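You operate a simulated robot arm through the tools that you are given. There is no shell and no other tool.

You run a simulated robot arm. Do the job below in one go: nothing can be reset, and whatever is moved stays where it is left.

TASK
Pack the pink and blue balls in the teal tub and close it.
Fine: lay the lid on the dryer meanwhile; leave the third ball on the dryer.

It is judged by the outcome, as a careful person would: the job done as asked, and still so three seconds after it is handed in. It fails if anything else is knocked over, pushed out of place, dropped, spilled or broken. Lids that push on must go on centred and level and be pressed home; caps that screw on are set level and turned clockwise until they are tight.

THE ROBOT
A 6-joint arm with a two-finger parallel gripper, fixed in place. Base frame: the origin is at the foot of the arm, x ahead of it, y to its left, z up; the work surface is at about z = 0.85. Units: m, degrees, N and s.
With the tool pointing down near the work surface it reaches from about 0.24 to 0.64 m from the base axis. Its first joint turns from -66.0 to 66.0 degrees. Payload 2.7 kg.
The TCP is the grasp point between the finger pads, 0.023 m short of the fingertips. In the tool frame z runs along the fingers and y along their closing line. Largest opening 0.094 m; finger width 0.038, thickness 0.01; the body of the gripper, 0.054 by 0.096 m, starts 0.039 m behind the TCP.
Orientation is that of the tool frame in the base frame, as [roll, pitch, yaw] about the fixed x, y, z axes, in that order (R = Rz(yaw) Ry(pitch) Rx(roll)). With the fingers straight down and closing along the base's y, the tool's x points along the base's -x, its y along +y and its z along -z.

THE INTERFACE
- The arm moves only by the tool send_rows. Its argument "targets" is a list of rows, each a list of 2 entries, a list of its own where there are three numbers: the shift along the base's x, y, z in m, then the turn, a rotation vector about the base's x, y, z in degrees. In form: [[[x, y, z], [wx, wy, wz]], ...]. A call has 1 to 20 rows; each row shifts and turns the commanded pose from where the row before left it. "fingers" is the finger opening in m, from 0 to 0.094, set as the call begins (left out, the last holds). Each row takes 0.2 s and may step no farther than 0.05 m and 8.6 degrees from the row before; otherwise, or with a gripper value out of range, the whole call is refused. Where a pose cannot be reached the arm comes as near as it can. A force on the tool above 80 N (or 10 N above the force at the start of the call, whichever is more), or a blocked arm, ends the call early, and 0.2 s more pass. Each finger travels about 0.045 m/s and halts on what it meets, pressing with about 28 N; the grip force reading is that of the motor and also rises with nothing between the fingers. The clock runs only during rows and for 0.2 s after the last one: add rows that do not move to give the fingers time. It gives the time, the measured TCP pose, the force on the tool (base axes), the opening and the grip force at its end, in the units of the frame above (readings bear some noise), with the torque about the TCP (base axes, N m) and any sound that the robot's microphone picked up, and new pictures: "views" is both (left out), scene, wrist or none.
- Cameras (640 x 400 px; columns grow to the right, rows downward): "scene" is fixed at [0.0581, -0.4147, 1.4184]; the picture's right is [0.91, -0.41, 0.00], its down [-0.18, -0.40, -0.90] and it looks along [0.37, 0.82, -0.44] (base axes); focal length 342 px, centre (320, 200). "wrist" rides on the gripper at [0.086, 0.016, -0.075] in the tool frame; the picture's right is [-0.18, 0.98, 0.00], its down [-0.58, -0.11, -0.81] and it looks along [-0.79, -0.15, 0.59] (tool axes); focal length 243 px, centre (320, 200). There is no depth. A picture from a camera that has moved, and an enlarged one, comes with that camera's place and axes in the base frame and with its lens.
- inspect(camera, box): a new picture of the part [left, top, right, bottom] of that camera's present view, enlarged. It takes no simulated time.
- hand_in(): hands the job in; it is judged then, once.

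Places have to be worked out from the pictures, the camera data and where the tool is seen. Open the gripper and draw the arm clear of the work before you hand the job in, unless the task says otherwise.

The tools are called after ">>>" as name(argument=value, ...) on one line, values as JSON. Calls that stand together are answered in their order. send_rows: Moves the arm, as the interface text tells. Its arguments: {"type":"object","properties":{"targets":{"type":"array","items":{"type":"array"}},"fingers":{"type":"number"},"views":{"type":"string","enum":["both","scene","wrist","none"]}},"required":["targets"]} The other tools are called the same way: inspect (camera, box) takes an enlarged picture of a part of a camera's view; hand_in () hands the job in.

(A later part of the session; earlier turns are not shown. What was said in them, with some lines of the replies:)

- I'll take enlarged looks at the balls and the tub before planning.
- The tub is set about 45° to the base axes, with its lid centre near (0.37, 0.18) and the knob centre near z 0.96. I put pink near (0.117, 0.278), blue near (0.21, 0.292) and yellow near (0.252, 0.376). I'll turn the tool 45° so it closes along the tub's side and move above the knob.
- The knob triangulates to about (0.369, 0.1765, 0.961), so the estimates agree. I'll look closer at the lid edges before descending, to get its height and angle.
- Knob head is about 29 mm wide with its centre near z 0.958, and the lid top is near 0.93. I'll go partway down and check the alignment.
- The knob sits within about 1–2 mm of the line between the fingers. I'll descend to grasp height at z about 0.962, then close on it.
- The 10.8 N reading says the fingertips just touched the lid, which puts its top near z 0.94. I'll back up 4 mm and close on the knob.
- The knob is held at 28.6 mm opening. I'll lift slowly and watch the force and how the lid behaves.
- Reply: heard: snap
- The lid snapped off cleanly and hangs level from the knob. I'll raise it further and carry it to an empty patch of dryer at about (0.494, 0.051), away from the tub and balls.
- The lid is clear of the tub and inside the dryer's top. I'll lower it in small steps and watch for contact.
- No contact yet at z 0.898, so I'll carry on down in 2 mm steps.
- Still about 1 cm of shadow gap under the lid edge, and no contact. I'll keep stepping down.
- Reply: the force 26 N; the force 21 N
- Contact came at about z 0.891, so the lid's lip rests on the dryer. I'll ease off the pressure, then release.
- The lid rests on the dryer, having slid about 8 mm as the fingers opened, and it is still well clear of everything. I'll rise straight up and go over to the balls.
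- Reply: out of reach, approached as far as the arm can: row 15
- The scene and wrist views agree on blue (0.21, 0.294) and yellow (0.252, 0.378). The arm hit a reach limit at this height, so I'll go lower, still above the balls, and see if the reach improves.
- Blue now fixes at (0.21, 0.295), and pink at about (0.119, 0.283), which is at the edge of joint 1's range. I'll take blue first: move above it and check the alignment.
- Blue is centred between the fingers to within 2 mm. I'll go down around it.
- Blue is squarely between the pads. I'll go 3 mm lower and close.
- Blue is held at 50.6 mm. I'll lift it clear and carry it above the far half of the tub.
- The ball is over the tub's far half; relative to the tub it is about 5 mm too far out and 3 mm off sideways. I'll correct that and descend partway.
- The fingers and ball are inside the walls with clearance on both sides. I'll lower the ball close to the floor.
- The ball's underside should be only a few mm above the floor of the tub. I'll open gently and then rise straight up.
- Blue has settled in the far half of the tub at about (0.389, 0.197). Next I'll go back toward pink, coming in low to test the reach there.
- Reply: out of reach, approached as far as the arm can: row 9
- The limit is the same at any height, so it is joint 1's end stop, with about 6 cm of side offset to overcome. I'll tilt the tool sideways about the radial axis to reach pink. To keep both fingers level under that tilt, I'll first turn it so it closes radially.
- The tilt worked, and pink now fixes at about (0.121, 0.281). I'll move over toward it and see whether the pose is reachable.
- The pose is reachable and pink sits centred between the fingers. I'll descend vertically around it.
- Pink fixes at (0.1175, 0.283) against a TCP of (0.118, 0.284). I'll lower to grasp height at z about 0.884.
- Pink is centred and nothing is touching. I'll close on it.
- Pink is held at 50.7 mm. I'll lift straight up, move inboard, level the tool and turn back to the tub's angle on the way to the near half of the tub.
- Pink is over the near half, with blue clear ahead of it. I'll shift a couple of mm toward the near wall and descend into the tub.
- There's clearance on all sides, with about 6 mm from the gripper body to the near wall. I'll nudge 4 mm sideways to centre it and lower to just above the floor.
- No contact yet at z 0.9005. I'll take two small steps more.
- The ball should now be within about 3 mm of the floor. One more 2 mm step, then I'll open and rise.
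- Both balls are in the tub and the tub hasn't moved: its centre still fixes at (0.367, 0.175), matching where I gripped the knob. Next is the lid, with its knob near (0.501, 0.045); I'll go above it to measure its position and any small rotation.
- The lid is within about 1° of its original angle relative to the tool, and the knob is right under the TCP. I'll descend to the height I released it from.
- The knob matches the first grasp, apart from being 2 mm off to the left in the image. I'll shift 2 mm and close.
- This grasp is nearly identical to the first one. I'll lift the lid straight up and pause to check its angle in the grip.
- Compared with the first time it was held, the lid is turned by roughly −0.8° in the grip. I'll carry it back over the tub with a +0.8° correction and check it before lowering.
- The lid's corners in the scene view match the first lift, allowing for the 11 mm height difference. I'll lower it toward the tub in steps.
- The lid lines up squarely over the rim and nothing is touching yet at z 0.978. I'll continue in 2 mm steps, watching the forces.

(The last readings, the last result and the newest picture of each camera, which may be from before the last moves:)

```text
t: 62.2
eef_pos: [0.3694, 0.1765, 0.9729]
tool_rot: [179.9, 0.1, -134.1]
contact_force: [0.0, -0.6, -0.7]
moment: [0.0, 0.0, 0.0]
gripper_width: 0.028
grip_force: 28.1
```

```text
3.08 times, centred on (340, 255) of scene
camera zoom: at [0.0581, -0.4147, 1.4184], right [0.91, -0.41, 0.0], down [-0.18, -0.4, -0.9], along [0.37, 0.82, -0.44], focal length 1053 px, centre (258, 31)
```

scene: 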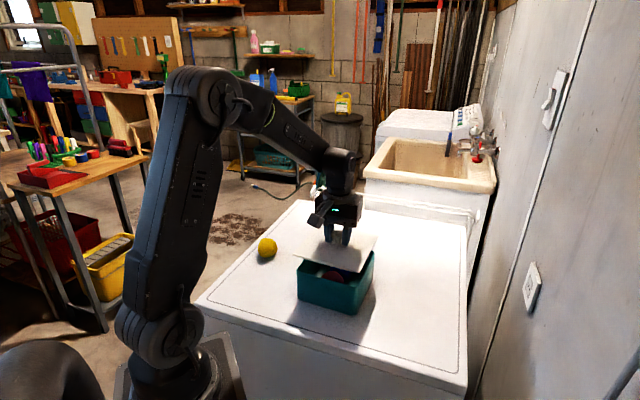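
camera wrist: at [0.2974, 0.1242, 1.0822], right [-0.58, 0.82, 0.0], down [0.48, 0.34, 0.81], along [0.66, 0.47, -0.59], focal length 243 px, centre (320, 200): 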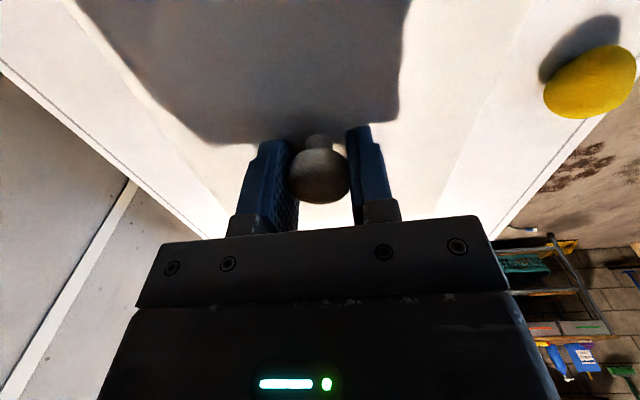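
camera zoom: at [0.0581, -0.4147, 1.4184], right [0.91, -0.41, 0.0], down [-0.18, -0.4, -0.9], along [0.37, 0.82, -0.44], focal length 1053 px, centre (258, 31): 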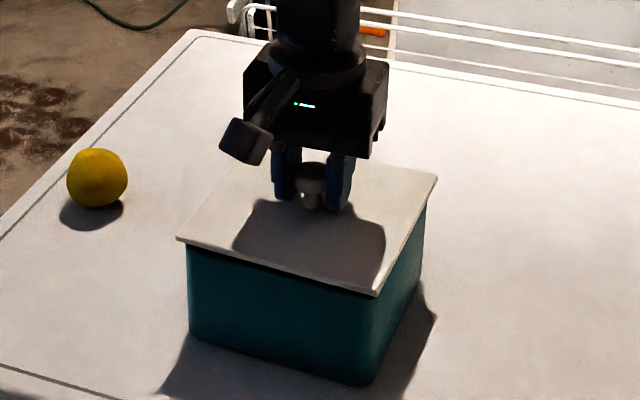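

It's sliding in with no side force and only a thin gap is left. More small steps.

>>> send_rows(targets=[[[0, 0, -0.002], [0, 0, 0]], [[0, 0, 0], [0, 0, 0]]], views="none")

>>> send_rows(targets=[[[0, 0, -0.002], [0, 0, 0]], [[0, 0, 0], [0, 0, 0]]], views="none")

>>> inspect(camera="scene", box=[270, 190, 410, 320])

```text
t: 62.8
eef_pos: [0.3699, 0.1744, 0.9717]
tool_rot: [179.9, 0.1, -134.2]
contact_force: [0.5, 0.2, -1.0]
moment: [-0.04, -0.03, 0.01]
gripper_width: 0.0282
grip_force: 28.2
```

```text
t: 63.4
eef_pos: [0.3687, 0.174, 0.9681]
tool_rot: [179.9, 0.0, -134.1]
contact_force: [0.9, 0.3, 0.1]
moment: [-0.01, -0.01, 0.01]
gripper_width: 0.0282
grip_force: 27.5
```

```text
3.08 times, centred on (340, 255) of scene
camera zoom: at [0.0581, -0.4147, 1.4184], right [0.91, -0.41, 0.0], down [-0.18, -0.4, -0.9], along [0.37, 0.82, -0.44], focal length 1053 px, centre (258, 31)
```

zoom: 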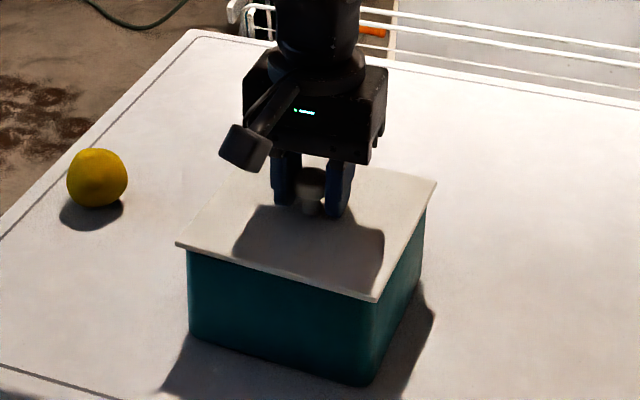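

It's almost on the rim and still force-free. I'll press on down gently until it meets resistance and snaps.

>>> send_rows(targets=[[[0, 0, -0.0015], [0, 0, 0]], [[0, 0, 0], [0, 0, 0]]], views="none")

>>> send_rows(targets=[[[0, 0, -0.0015], [0, 0, 0]], [[0, 0, 0], [0, 0, 0]]], views="none")

```text
t: 64.0
eef_pos: [0.3695, 0.1751, 0.9677]
tool_rot: [179.9, 0.1, -134.1]
contact_force: [0.2, 0.5, -1.2]
moment: [-0.02, 0.04, -0.01]
gripper_width: 0.0286
grip_force: 27.6
```

```text
t: 64.6
eef_pos: [0.3699, 0.1733, 0.9656]
tool_rot: [179.9, 0.1, -134.1]
contact_force: [0.4, 0.2, 0.8]
moment: [0.0, -0.01, 0.02]
gripper_width: 0.0282
grip_force: 28.2
```

Still no resistance at z 0.966, so I'll continue.

>>> send_rows(targets=[[[0, 0, -0.0015], [0, 0, 0]], [[0, 0, 0], [0, 0, 0]]], views="none")

>>> send_rows(targets=[[[0, 0, -0.0015], [0, 0, 0]], [[0, 0, 0], [0, 0, 0]]], views="none")

>>> inspect(camera="scene", box=[290, 220, 390, 320])

```text
t: 65.2
eef_pos: [0.3696, 0.1739, 0.9656]
tool_rot: [179.8, 0.1, -134.1]
contact_force: [-2.3, -2.4, 19.7]
moment: [-0.28, 0.24, 0.06]
gripper_width: 0.0286
grip_force: 28.0
```

```text
t: 65.8
eef_pos: [0.3702, 0.175, 0.9644]
tool_rot: [180.0, 0.2, -134.1]
contact_force: [-4.9, -5.3, 28.9]
moment: [-0.09, 0.07, 0.01]
gripper_width: 0.0287
grip_force: 27.7
```

```text
4.00 times, centred on (340, 270) of scene
camera zoom: at [0.0577, -0.415, 1.4183], right [0.91, -0.41, 0.0], down [-0.18, -0.4, -0.9], along [0.37, 0.82, -0.44], focal length 1368 px, centre (240, -80)
```

zoom: 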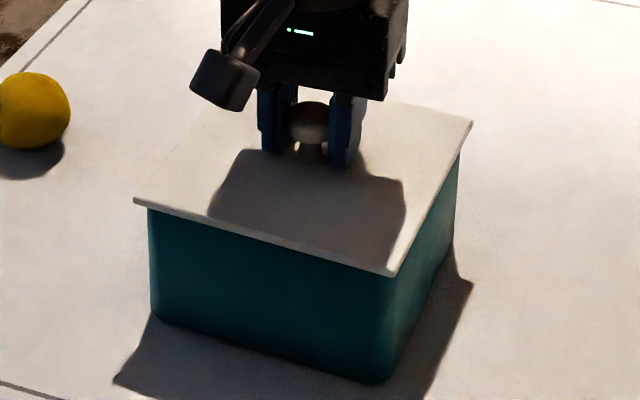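

Resistance has reached 29 N and the lid looks level. I'll press a bit harder to seat it, in 1.5 mm steps, listening for the snap.

>>> send_rows(targets=[[[0, 0, -0.0015], [0, 0, 0]], [[0, 0, 0], [0, 0, 0]]], views="none")

>>> send_rows(targets=[[[0, 0, -0.0015], [0, 0, 0]], [[0, 0, 0], [0, 0, 0]]], views="none")

>>> inspect(camera="scene", box=[290, 220, 390, 320])

```text
t: 66.4
eef_pos: [0.3704, 0.1752, 0.9623]
tool_rot: [-180.0, 0.4, -134.1]
contact_force: [-2.0, -6.0, 39.2]
moment: [-0.51, 0.38, 0.04]
gripper_width: 0.0285
grip_force: 27.7
```

```text
t: 67.0
eef_pos: [0.3707, 0.1749, 0.9635]
tool_rot: [-179.9, 0.6, -134.0]
contact_force: [-5.6, -12.5, 54.2]
moment: [-0.8, 0.79, 0.09]
gripper_width: 0.0284
grip_force: 27.9
```

```text
4.00 times, centred on (340, 270) of scene
camera zoom: at [0.0573, -0.4153, 1.4182], right [0.91, -0.41, 0.0], down [-0.18, -0.4, -0.9], along [0.37, 0.82, -0.44], focal length 1368 px, centre (240, -80)
```

zoom: 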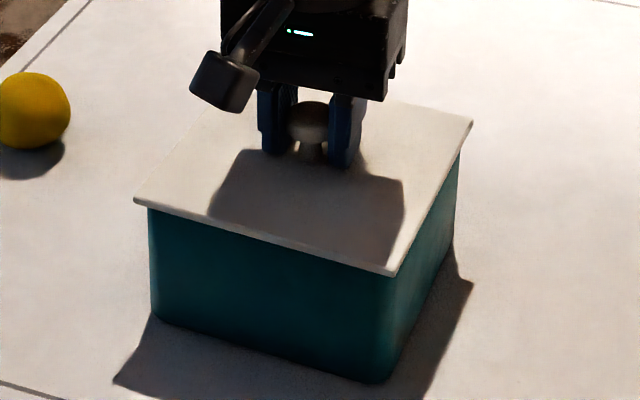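

At 54 N there's no snap, and the torque shows the load is about 2 cm off-centre because the fingertip edges are resting on the lid. It's better to press centrally on the knob, so I'll relieve the force and release it first.

>>> send_rows(targets=[[[0, 0, 0.002], [0, 0, 0]], [[0, 0, 0.002], [0, 0, 0]], [[0, 0, 0], [0, 0, 0]]], views="none")

>>> inspect(camera="scene", box=[290, 220, 390, 320])

```text
t: 67.8
eef_pos: [0.3684, 0.176, 0.9635]
tool_rot: [179.9, 0.3, -134.1]
contact_force: [8.0, -1.8, 17.5]
moment: [0.28, -0.62, -0.17]
gripper_width: 0.0283
grip_force: 28.3
```

```text
4.00 times, centred on (340, 270) of scene
camera zoom: at [0.0581, -0.4149, 1.4183], right [0.91, -0.41, 0.0], down [-0.18, -0.4, -0.9], along [0.37, 0.82, -0.44], focal length 1368 px, centre (240, -80)
```

zoom: 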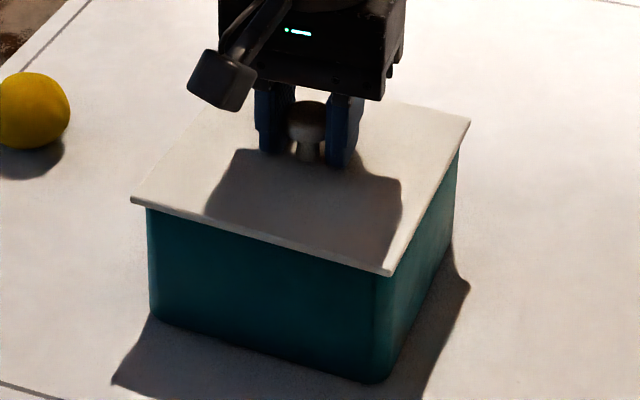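

17 N remains, so I'll ease up another 2 mm and then open the fingers.

>>> send_rows(targets=[[[0, 0, 0.0018], [0, 0, 0]], [[0, 0, 0], [0, 0, 0]]], views="none")

>>> send_rows(targets=[[[0, 0, 0], [0, 0, 0]], [[0, 0, 0], [0, 0, 0]], [[0, 0, 0], [0, 0, 0]], [[0, 0, 0], [0, 0, 0]]], fingers=0.06, views="none")

>>> inspect(camera="wrist", box=[180, 60, 460, 240])

>>> inspect(camera="scene", box=[280, 230, 400, 320])

```text
t: 68.4
eef_pos: [0.367, 0.1752, 0.9652]
tool_rot: [179.7, -0.2, -134.0]
contact_force: [0.7, 1.7, 3.9]
moment: [0.19, -0.37, 0.13]
gripper_width: 0.0285
grip_force: 28.4
```

```text
t: 69.4
eef_pos: [0.3684, 0.1747, 0.9652]
tool_rot: [179.9, 0.0, -134.0]
contact_force: [-0.9, -0.4, 0.7]
moment: [-0.01, 0.0, 0.03]
gripper_width: 0.0601
grip_force: 0.0
heard: snap
```

```text
2.22 times, centred on (320, 150) of wrist
camera zoom: at [0.2966, 0.1238, 1.0395], right [-0.58, 0.82, 0.0], down [0.48, 0.34, 0.81], along [0.66, 0.47, -0.59], focal length 539 px, centre (320, 311)
```

zoom: 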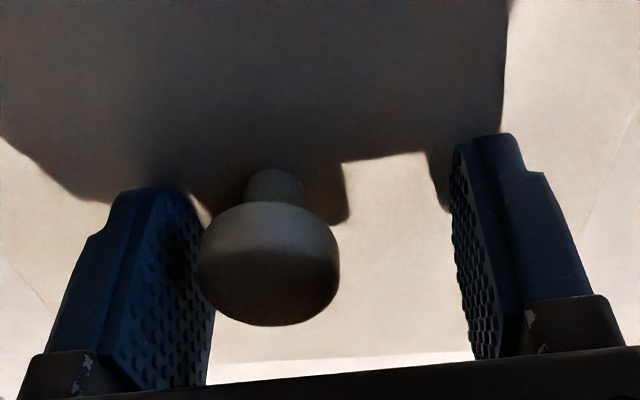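

```text
4.44 times, centred on (340, 275) of scene
camera zoom: at [0.0581, -0.4147, 1.4184], right [0.91, -0.41, 0.0], down [-0.18, -0.4, -0.9], along [0.37, 0.82, -0.44], focal length 1520 px, centre (231, -133)
```

zoom: 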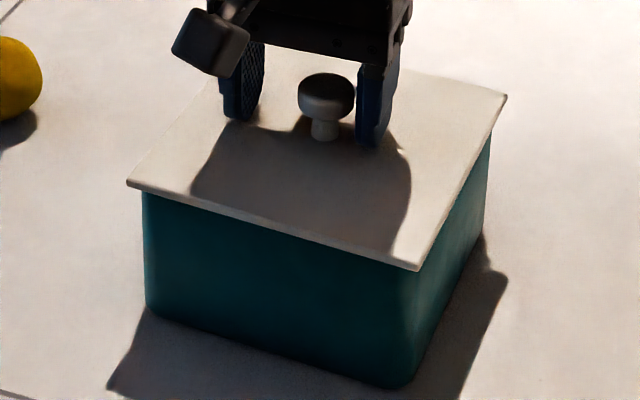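

A snap was heard on opening, and the tub with its lid was dragged roughly 9 mm sideways along with one finger. I'll recentre on the knob and rise clear so I can inspect the lid's seating.

>>> send_rows(targets=[[[0.0035, -0.0035, 0.001], [0, 0, 0]], [[0.0035, -0.0035, 0], [0, 0, 0]], [[0, 0, 0.03], [0, 0, 0]], [[0, 0, 0.04], [0, 0, 0]], [[0, 0, 0.04], [0, 0, 0]], [[0, 0, 0], [0, 0, 0]]])

>>> inspect(camera="scene", box=[280, 230, 400, 320])

>>> inspect(camera="wrist", box=[160, 0, 480, 200])

```text
t: 70.8
eef_pos: [0.3763, 0.1691, 1.0747]
tool_rot: [179.7, 0.0, -134.1]
contact_force: [0.5, -0.8, 0.2]
moment: [-0.01, -0.01, 0.02]
gripper_width: 0.06
grip_force: 0.0
camera wrist: at [0.3049, 0.1176, 1.1492], right [-0.58, 0.82, 0.0], down [0.48, 0.34, 0.81], along [0.66, 0.47, -0.59], focal length 243 px, centre (320, 200)
```

scene: 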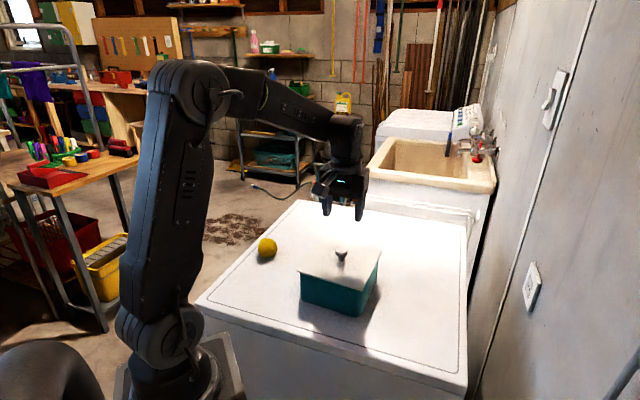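
wrist: 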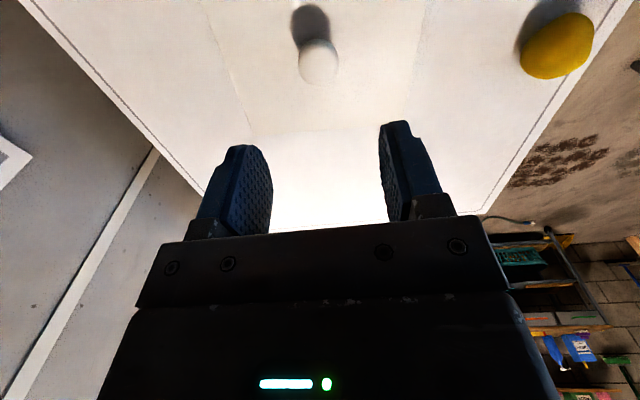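

```text
4.44 times, centred on (340, 275) of scene
camera zoom: at [0.0581, -0.4147, 1.4184], right [0.91, -0.41, 0.0], down [-0.18, -0.4, -0.9], along [0.37, 0.82, -0.44], focal length 1520 px, centre (231, -133)
```

zoom: 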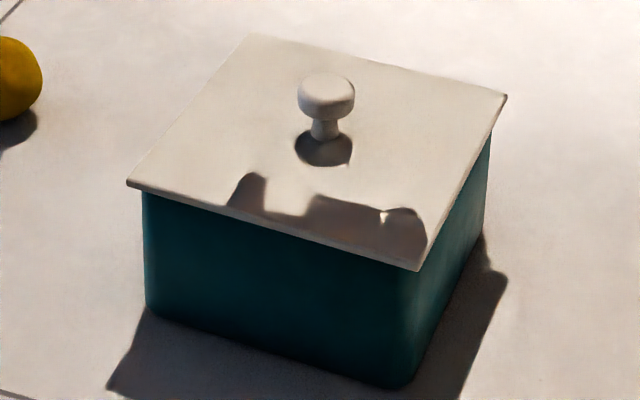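

```text
2.00 times, centred on (320, 100) of wrist
camera zoom: at [0.3049, 0.1176, 1.1492], right [-0.58, 0.82, 0.0], down [0.48, 0.34, 0.81], along [0.66, 0.47, -0.59], focal length 485 px, centre (320, 400)
```

zoom: 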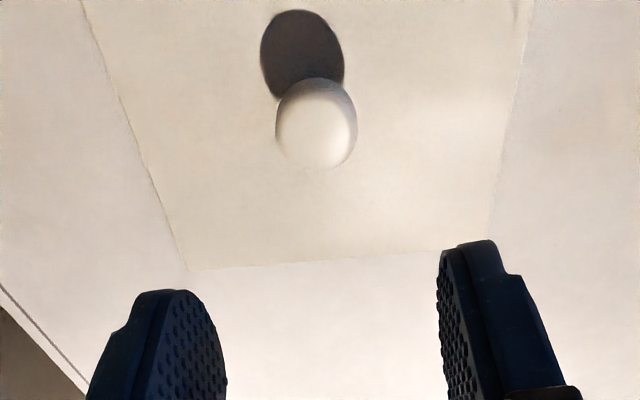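

The lid and tub have moved together by about 1 cm, and in the same enlarged view the lid sits in the same relation to the tub as originally, level and with no gap. To be sure it's home, I'll close the fingers and press centrally on the knob top, now near (0.372, 0.164).

>>> send_rows(targets=[[[-0.0039, -0.005, 0], [0, 0, 0]], [[0, 0, -0.01], [0, 0, 0]], [[0, 0, -0.01], [0, 0, 0]], [[0, 0, -0.02], [0, 0, 0]], [[0, 0, -0.015], [0, 0, 0]], [[0, 0, 0], [0, 0, 0]]], fingers=0.0)

>>> inspect(camera="scene", box=[280, 220, 400, 310])

>>> inspect(camera="wrist", box=[180, 60, 460, 240])

```text
t: 72.2
eef_pos: [0.3722, 0.1633, 1.0212]
tool_rot: [179.9, 0.2, -134.1]
contact_force: [-0.1, 0.1, -0.4]
moment: [0.01, 0.03, 0.01]
gripper_width: 0.0
grip_force: 27.8
camera wrist: at [0.2995, 0.1118, 1.0962], right [-0.58, 0.82, 0.0], down [0.48, 0.34, 0.81], along [0.66, 0.47, -0.59], focal length 243 px, centre (320, 200)
```

scene: 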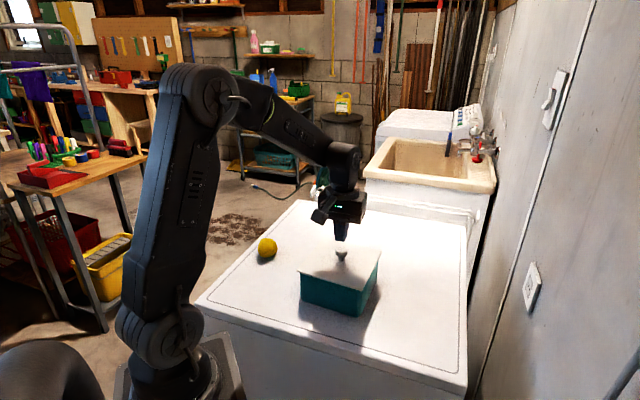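
wrist: 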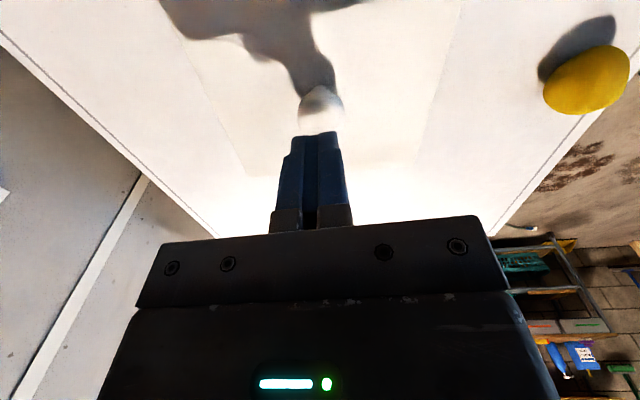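

```text
4.44 times, centred on (340, 265) of scene
camera zoom: at [0.0581, -0.4147, 1.4184], right [0.91, -0.41, 0.0], down [-0.18, -0.4, -0.9], along [0.37, 0.82, -0.44], focal length 1520 px, centre (231, -89)
```

zoom: 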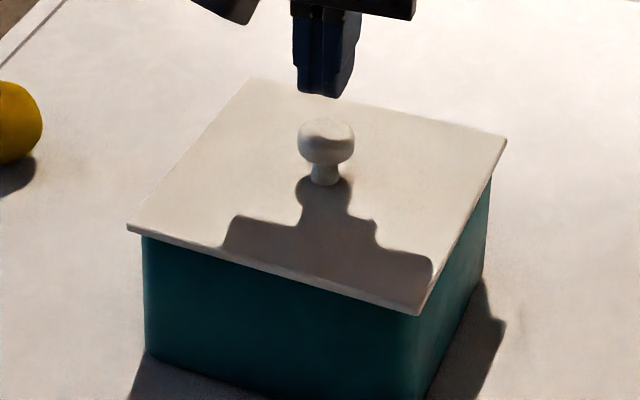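

```text
2.22 times, centred on (320, 150) of wrist
camera zoom: at [0.2995, 0.1118, 1.0962], right [-0.58, 0.82, 0.0], down [0.48, 0.34, 0.81], along [0.66, 0.47, -0.59], focal length 539 px, centre (320, 311)
```

zoom: 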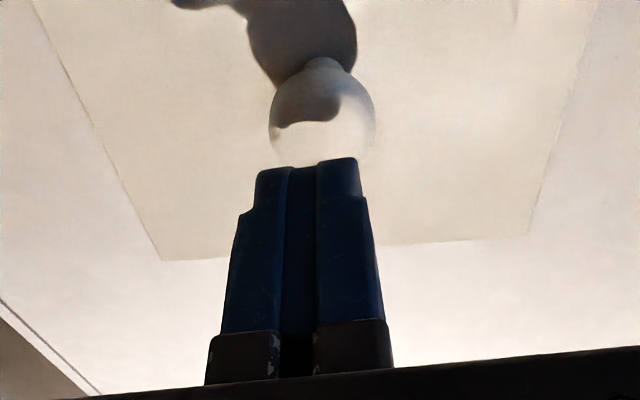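

The closed fingers are centred over the knob. I'll press down progressively.

>>> send_rows(targets=[[[0, 0, -0.012], [0, 0, 0]], [[0, 0, -0.004], [0, 0, 0]], [[0, 0, 0], [0, 0, 0]]], views="none")

>>> send_rows(targets=[[[0, 0, -0.002], [0, 0, 0]], [[0, 0, -0.002], [0, 0, 0]], [[0, 0, 0], [0, 0, 0]]], views="none")

```text
t: 73.0
eef_pos: [0.3714, 0.1623, 1.0047]
tool_rot: [179.9, 0.2, -134.1]
contact_force: [0.2, 0.3, 0.3]
moment: [-0.01, 0.01, 0.02]
gripper_width: 0.0
grip_force: 28.2
```

```text
t: 73.8
eef_pos: [0.3726, 0.1637, 1.0016]
tool_rot: [179.9, 0.1, -134.0]
contact_force: [0.4, 0.1, -0.1]
moment: [-0.03, -0.01, 0.04]
gripper_width: 0.0
grip_force: 27.9
```

No contact yet at z 1.0015, so I'll go further in 1.5 mm steps.

>>> send_rows(targets=[[[0, 0, -0.0015], [0, 0, 0]], [[0, 0, -0.0015], [0, 0, 0]], [[0, 0, 0], [0, 0, 0]]], views="none")

>>> send_rows(targets=[[[0, 0, -0.0015], [0, 0, 0]], [[0, 0, 0], [0, 0, 0]]], views="none")

>>> send_rows(targets=[[[0, 0, -0.0015], [0, 0, 0]], [[0, 0, 0], [0, 0, 0]]], views="none")

```text
t: 74.6
eef_pos: [0.3736, 0.1647, 0.9983]
tool_rot: [179.9, 0.2, -134.2]
contact_force: [-0.6, 0.4, 0.2]
moment: [0.01, 0.01, 0.0]
gripper_width: 0.0004
grip_force: 28.3
```

```text
t: 75.2
eef_pos: [0.3727, 0.1625, 0.9965]
tool_rot: [179.9, 0.1, -134.1]
contact_force: [-0.2, -0.2, 0.2]
moment: [-0.01, 0.01, 0.0]
gripper_width: 0.0
grip_force: 27.9
```

```text
t: 75.8
eef_pos: [0.3725, 0.1625, 0.9965]
tool_rot: [179.8, 0.1, -134.1]
contact_force: [1.3, -0.3, 0.2]
moment: [-0.02, 0.01, 0.0]
gripper_width: 0.0
grip_force: 27.6
```

Still just above it. More steps.

>>> send_rows(targets=[[[0, 0, -0.0015], [0, 0, 0]], [[0, 0, 0], [0, 0, 0]]], views="none")

>>> send_rows(targets=[[[0, 0, -0.0015], [0, 0, 0]], [[0, 0, 0], [0, 0, 0]]], views="none")

>>> send_rows(targets=[[[0, 0, -0.0015], [0, 0, 0]], [[0, 0, 0], [0, 0, 0]]], views="none")

>>> inspect(camera="scene", box=[280, 220, 400, 310])

```text
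t: 76.4
eef_pos: [0.3724, 0.1632, 0.9942]
tool_rot: [179.9, 0.1, -134.1]
contact_force: [0.0, -0.2, 0.0]
moment: [0.03, -0.02, -0.01]
gripper_width: 0.0
grip_force: 28.2
```

```text
t: 77.0
eef_pos: [0.3726, 0.1635, 0.9937]
tool_rot: [179.9, 0.1, -134.1]
contact_force: [-3.6, -6.3, 16.8]
moment: [-0.19, 0.13, 0.0]
gripper_width: 0.0
grip_force: 28.1
```

```text
t: 77.6
eef_pos: [0.373, 0.164, 0.9942]
tool_rot: [-180.0, 0.4, -134.0]
contact_force: [-9.4, -13.0, 45.5]
moment: [-0.43, 0.29, -0.05]
gripper_width: 0.0
grip_force: 27.6
```

```text
4.44 times, centred on (340, 265) of scene
camera zoom: at [0.0573, -0.4153, 1.4182], right [0.91, -0.41, 0.0], down [-0.18, -0.4, -0.9], along [0.37, 0.82, -0.44], focal length 1520 px, centre (231, -89)
```

zoom: 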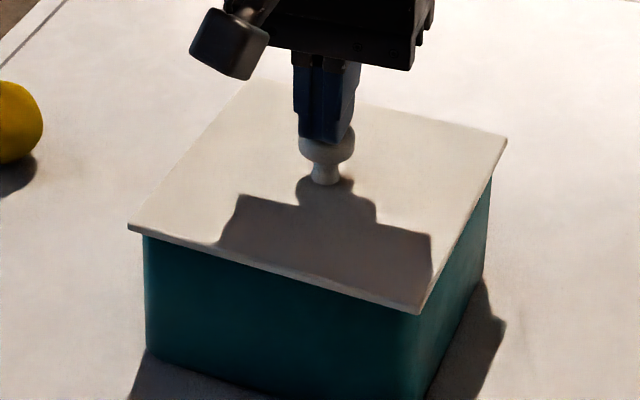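

Firm contact at z 0.994: the force rose from 17 to 45 N over one 1.5 mm step with no give, which suggests the lid is already seated. I'll push slightly more, cancelling the side load, to confirm.

>>> send_rows(targets=[[[-0.0006, -0.0009, -0.001], [0, 0, 0]], [[0, 0, 0], [0, 0, 0]]], views="none")

>>> inspect(camera="scene", box=[280, 220, 400, 310])

```text
t: 78.2
eef_pos: [0.3731, 0.1634, 0.9949]
tool_rot: [179.9, 0.6, -134.1]
contact_force: [-13.0, -4.0, 52.6]
moment: [-0.29, 0.51, 0.06]
gripper_width: 0.0001
grip_force: 27.7
```

```text
4.44 times, centred on (340, 265) of scene
camera zoom: at [0.0571, -0.4151, 1.4183], right [0.91, -0.41, 0.0], down [-0.18, -0.4, -0.9], along [0.37, 0.82, -0.44], focal length 1520 px, centre (231, -89)
```

zoom: 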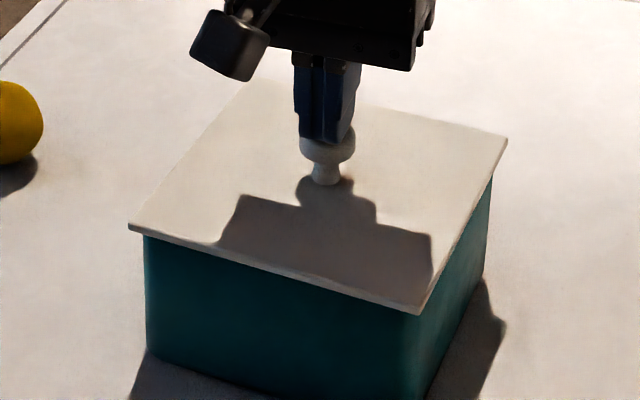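

No movement and no new sound at 53 N. One more step to about 70 N, then I'll back off.

>>> send_rows(targets=[[[-0.0005, -0.0002, -0.001], [0, 0, 0]], [[0, 0, 0], [0, 0, 0]]], views="none")

```text
t: 78.8
eef_pos: [0.3741, 0.164, 0.9938]
tool_rot: [180.0, 0.7, -134.0]
contact_force: [-16.1, -0.3, 58.3]
moment: [-0.23, 0.59, 0.01]
gripper_width: 0.0001
grip_force: 28.2
```

The lid is rigid under 58 N on its centre. To confirm the seating, I'll repeat my first fingertip touch on the lid: originally a commanded z of 0.9622 gave 10.8 N on the seated lid, and a lid standing proud would give clearly more.

>>> send_rows(targets=[[[0, 0, 0.01], [0, 0, 0]], [[0.0011, 0.0011, 0.02], [0, 0, 0]], [[0, 0, 0], [0, 0, 0]]], views="none")

>>> send_rows(targets=[[[0, 0, 0], [0, 0, 0]], [[0, 0, 0], [0, 0, 0]], [[0, 0, 0], [0, 0, 0]], [[0, 0, 0], [0, 0, 0]], [[0, 0, -0.02], [0, 0, 0]], [[0, 0, -0.02], [0, 0, 0]], [[0, 0, -0.0095], [0, 0, 0]], [[0, 0, 0], [0, 0, 0]]], fingers=0.06)

```text
t: 79.6
eef_pos: [0.3723, 0.163, 1.0183]
tool_rot: [179.8, 0.0, -134.1]
contact_force: [0.2, 0.8, 0.0]
moment: [-0.02, -0.02, -0.03]
gripper_width: 0.0002
grip_force: 27.9
```

```text
t: 81.4
eef_pos: [0.3738, 0.1617, 0.9689]
tool_rot: [179.9, 0.1, -134.1]
contact_force: [0.4, 0.2, -0.8]
moment: [-0.03, 0.01, 0.01]
gripper_width: 0.06
grip_force: 0.1
camera wrist: at [0.3011, 0.1112, 1.0436], right [-0.58, 0.82, 0.0], down [0.48, 0.34, 0.81], along [0.66, 0.47, -0.59], focal length 243 px, centre (320, 200)
```

scene: 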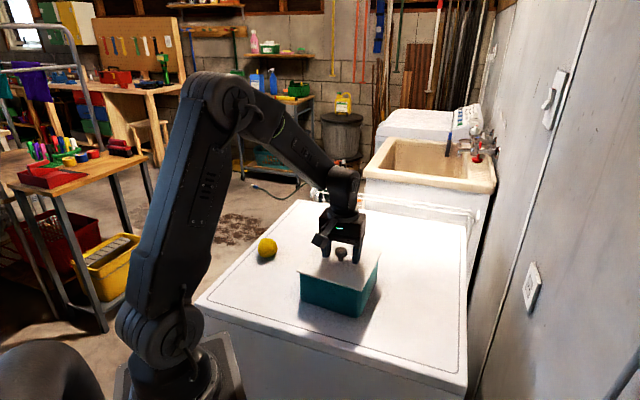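
wrist: 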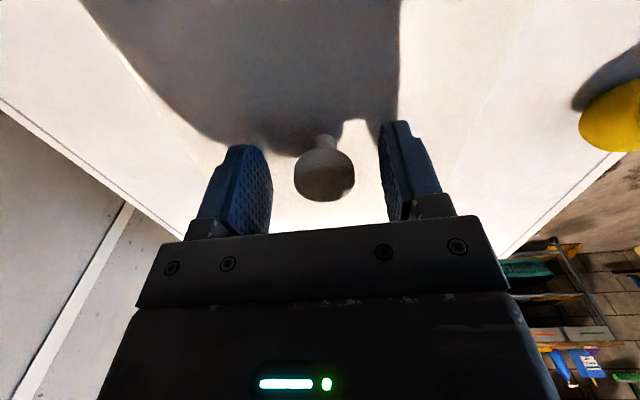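

The fingers straddle the knob with space on both sides. I'll step down to the same commanded heights as the first touch.

>>> send_rows(targets=[[[0, 0, -0.003], [0, 0, 0]], [[0, 0, -0.001], [0, 0, 0]], [[0, 0, 0], [0, 0, 0]]], views="none")

>>> send_rows(targets=[[[0, 0, -0.0015], [0, 0, 0]], [[0, 0, 0], [0, 0, 0]]], views="none")

>>> send_rows(targets=[[[0, 0, -0.0015], [0, 0, 0]], [[0, 0, 0], [0, 0, 0]]], views="none")

```text
t: 82.2
eef_pos: [0.3736, 0.1623, 0.9661]
tool_rot: [179.8, 0.1, -134.1]
contact_force: [-0.4, -0.3, -0.2]
moment: [-0.01, 0.0, 0.0]
gripper_width: 0.0598
grip_force: 0.1
```

```text
t: 82.8
eef_pos: [0.3731, 0.1627, 0.9638]
tool_rot: [179.9, 0.1, -134.1]
contact_force: [0.3, -0.7, 1.4]
moment: [-0.02, 0.0, 0.0]
gripper_width: 0.0602
grip_force: 0.2
```

```text
t: 83.4
eef_pos: [0.3734, 0.1624, 0.9637]
tool_rot: [179.9, 0.2, -134.1]
contact_force: [-3.6, -2.2, 15.9]
moment: [-0.29, 0.04, -0.06]
gripper_width: 0.0598
grip_force: 0.0
```

At the same height the touch gives 15.9 N against 10.8 N originally, with nothing 1.5 mm higher, so the lid is within about half a millimetre of its original closed position. It's home. I'll rise clear and retract.

>>> send_rows(targets=[[[0, 0, 0.01], [0, 0, 0]], [[0, 0, 0.03], [0, 0, 0]], [[0, 0, 0.04], [0, 0, 0]], [[0, 0, 0.045], [0, 0, 0]], [[0, 0, 0.045], [0, 0, 0]], [[-0.02, -0.02, 0.03], [0, 0, 0]], [[-0.02, -0.02, 0.02], [0, 0, 0]], [[-0.01, -0.02, 0], [0, 0, 0]], [[0, -0.02, 0], [0, 0, 0]], [[0, 0, 0], [0, 0, 0]]], fingers=0.08)

>>> inspect(camera="scene", box=[280, 230, 400, 320])

>>> inspect(camera="scene", box=[190, 200, 480, 381])

```text
t: 85.6
eef_pos: [0.3213, 0.0843, 1.1831]
tool_rot: [179.8, 0.0, -134.1]
contact_force: [-0.2, -0.6, -0.2]
moment: [0.0, 0.0, -0.01]
gripper_width: 0.0802
grip_force: 0.0
camera wrist: at [0.2493, 0.033, 1.2579], right [-0.58, 0.82, 0.0], down [0.48, 0.34, 0.81], along [0.66, 0.47, -0.59], focal length 243 px, centre (320, 200)
```

scene: 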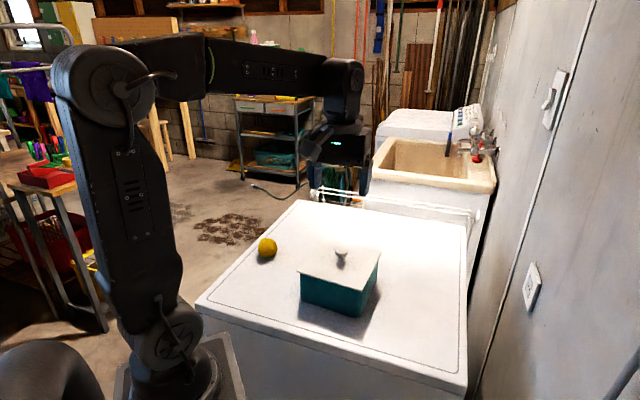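
wrist: 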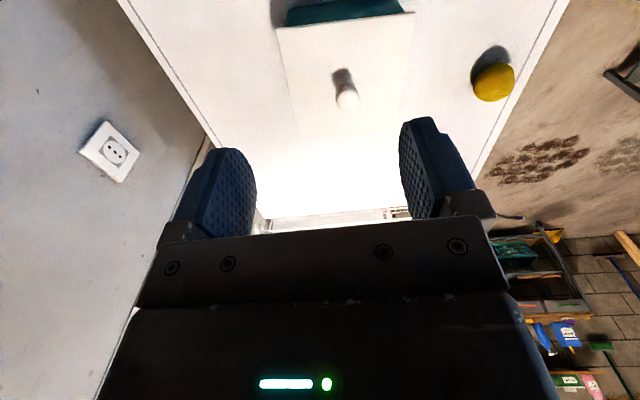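

```text
4.44 times, centred on (340, 275) of scene
camera zoom: at [0.0581, -0.4147, 1.4184], right [0.91, -0.41, 0.0], down [-0.18, -0.4, -0.9], along [0.37, 0.82, -0.44], focal length 1520 px, centre (231, -133)
```

zoom: 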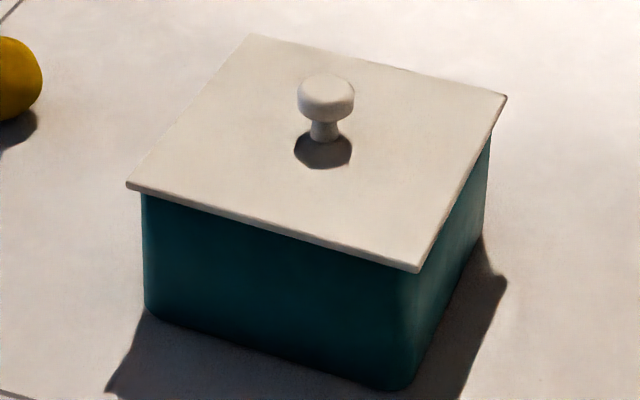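

```text
2.21 times, centred on (335, 290) of scene
camera zoom: at [0.0581, -0.4147, 1.4184], right [0.91, -0.41, 0.0], down [-0.18, -0.4, -0.9], along [0.37, 0.82, -0.44], focal length 755 px, centre (287, 0)
```

zoom: 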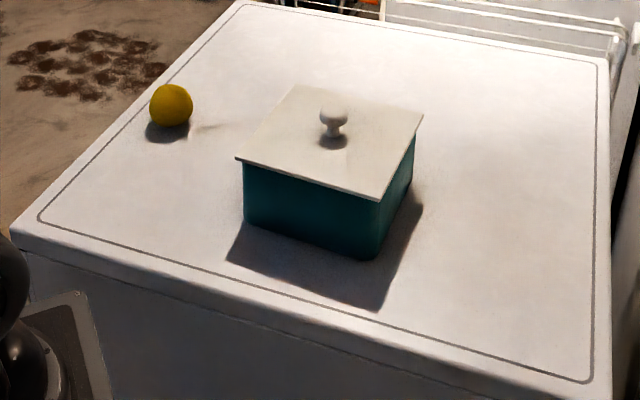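

The lid is level, centred and closed with both balls inside. Yellow is untouched on the dryer, and the arm is clear with the gripper open, so I'm handing in.

>>> hand_in()

```text
The job is handed in.
```

The pink and blue balls are in the teal tub and the lid is back on, level and centred. The yellow ball is still where it was on the dryer. The arm is clear with the gripper open, and the job is handed in.

- **Lid seating:** I heard a snap as I released the knob, not while pressing down. I then pressed the knob with about 58 N and nothing moved. A fingertip touch put the lid within roughly half a millimetre of its original closed height, so I judge it is fully home.
- **Tub moved slightly:** When the fingers opened after closing the lid, one dragged the tub and lid together about 1 cm across the dryer. I left it there rather than risk disturbing the lid. The lid slid a similar distance earlier, when I laid it on the dryer.
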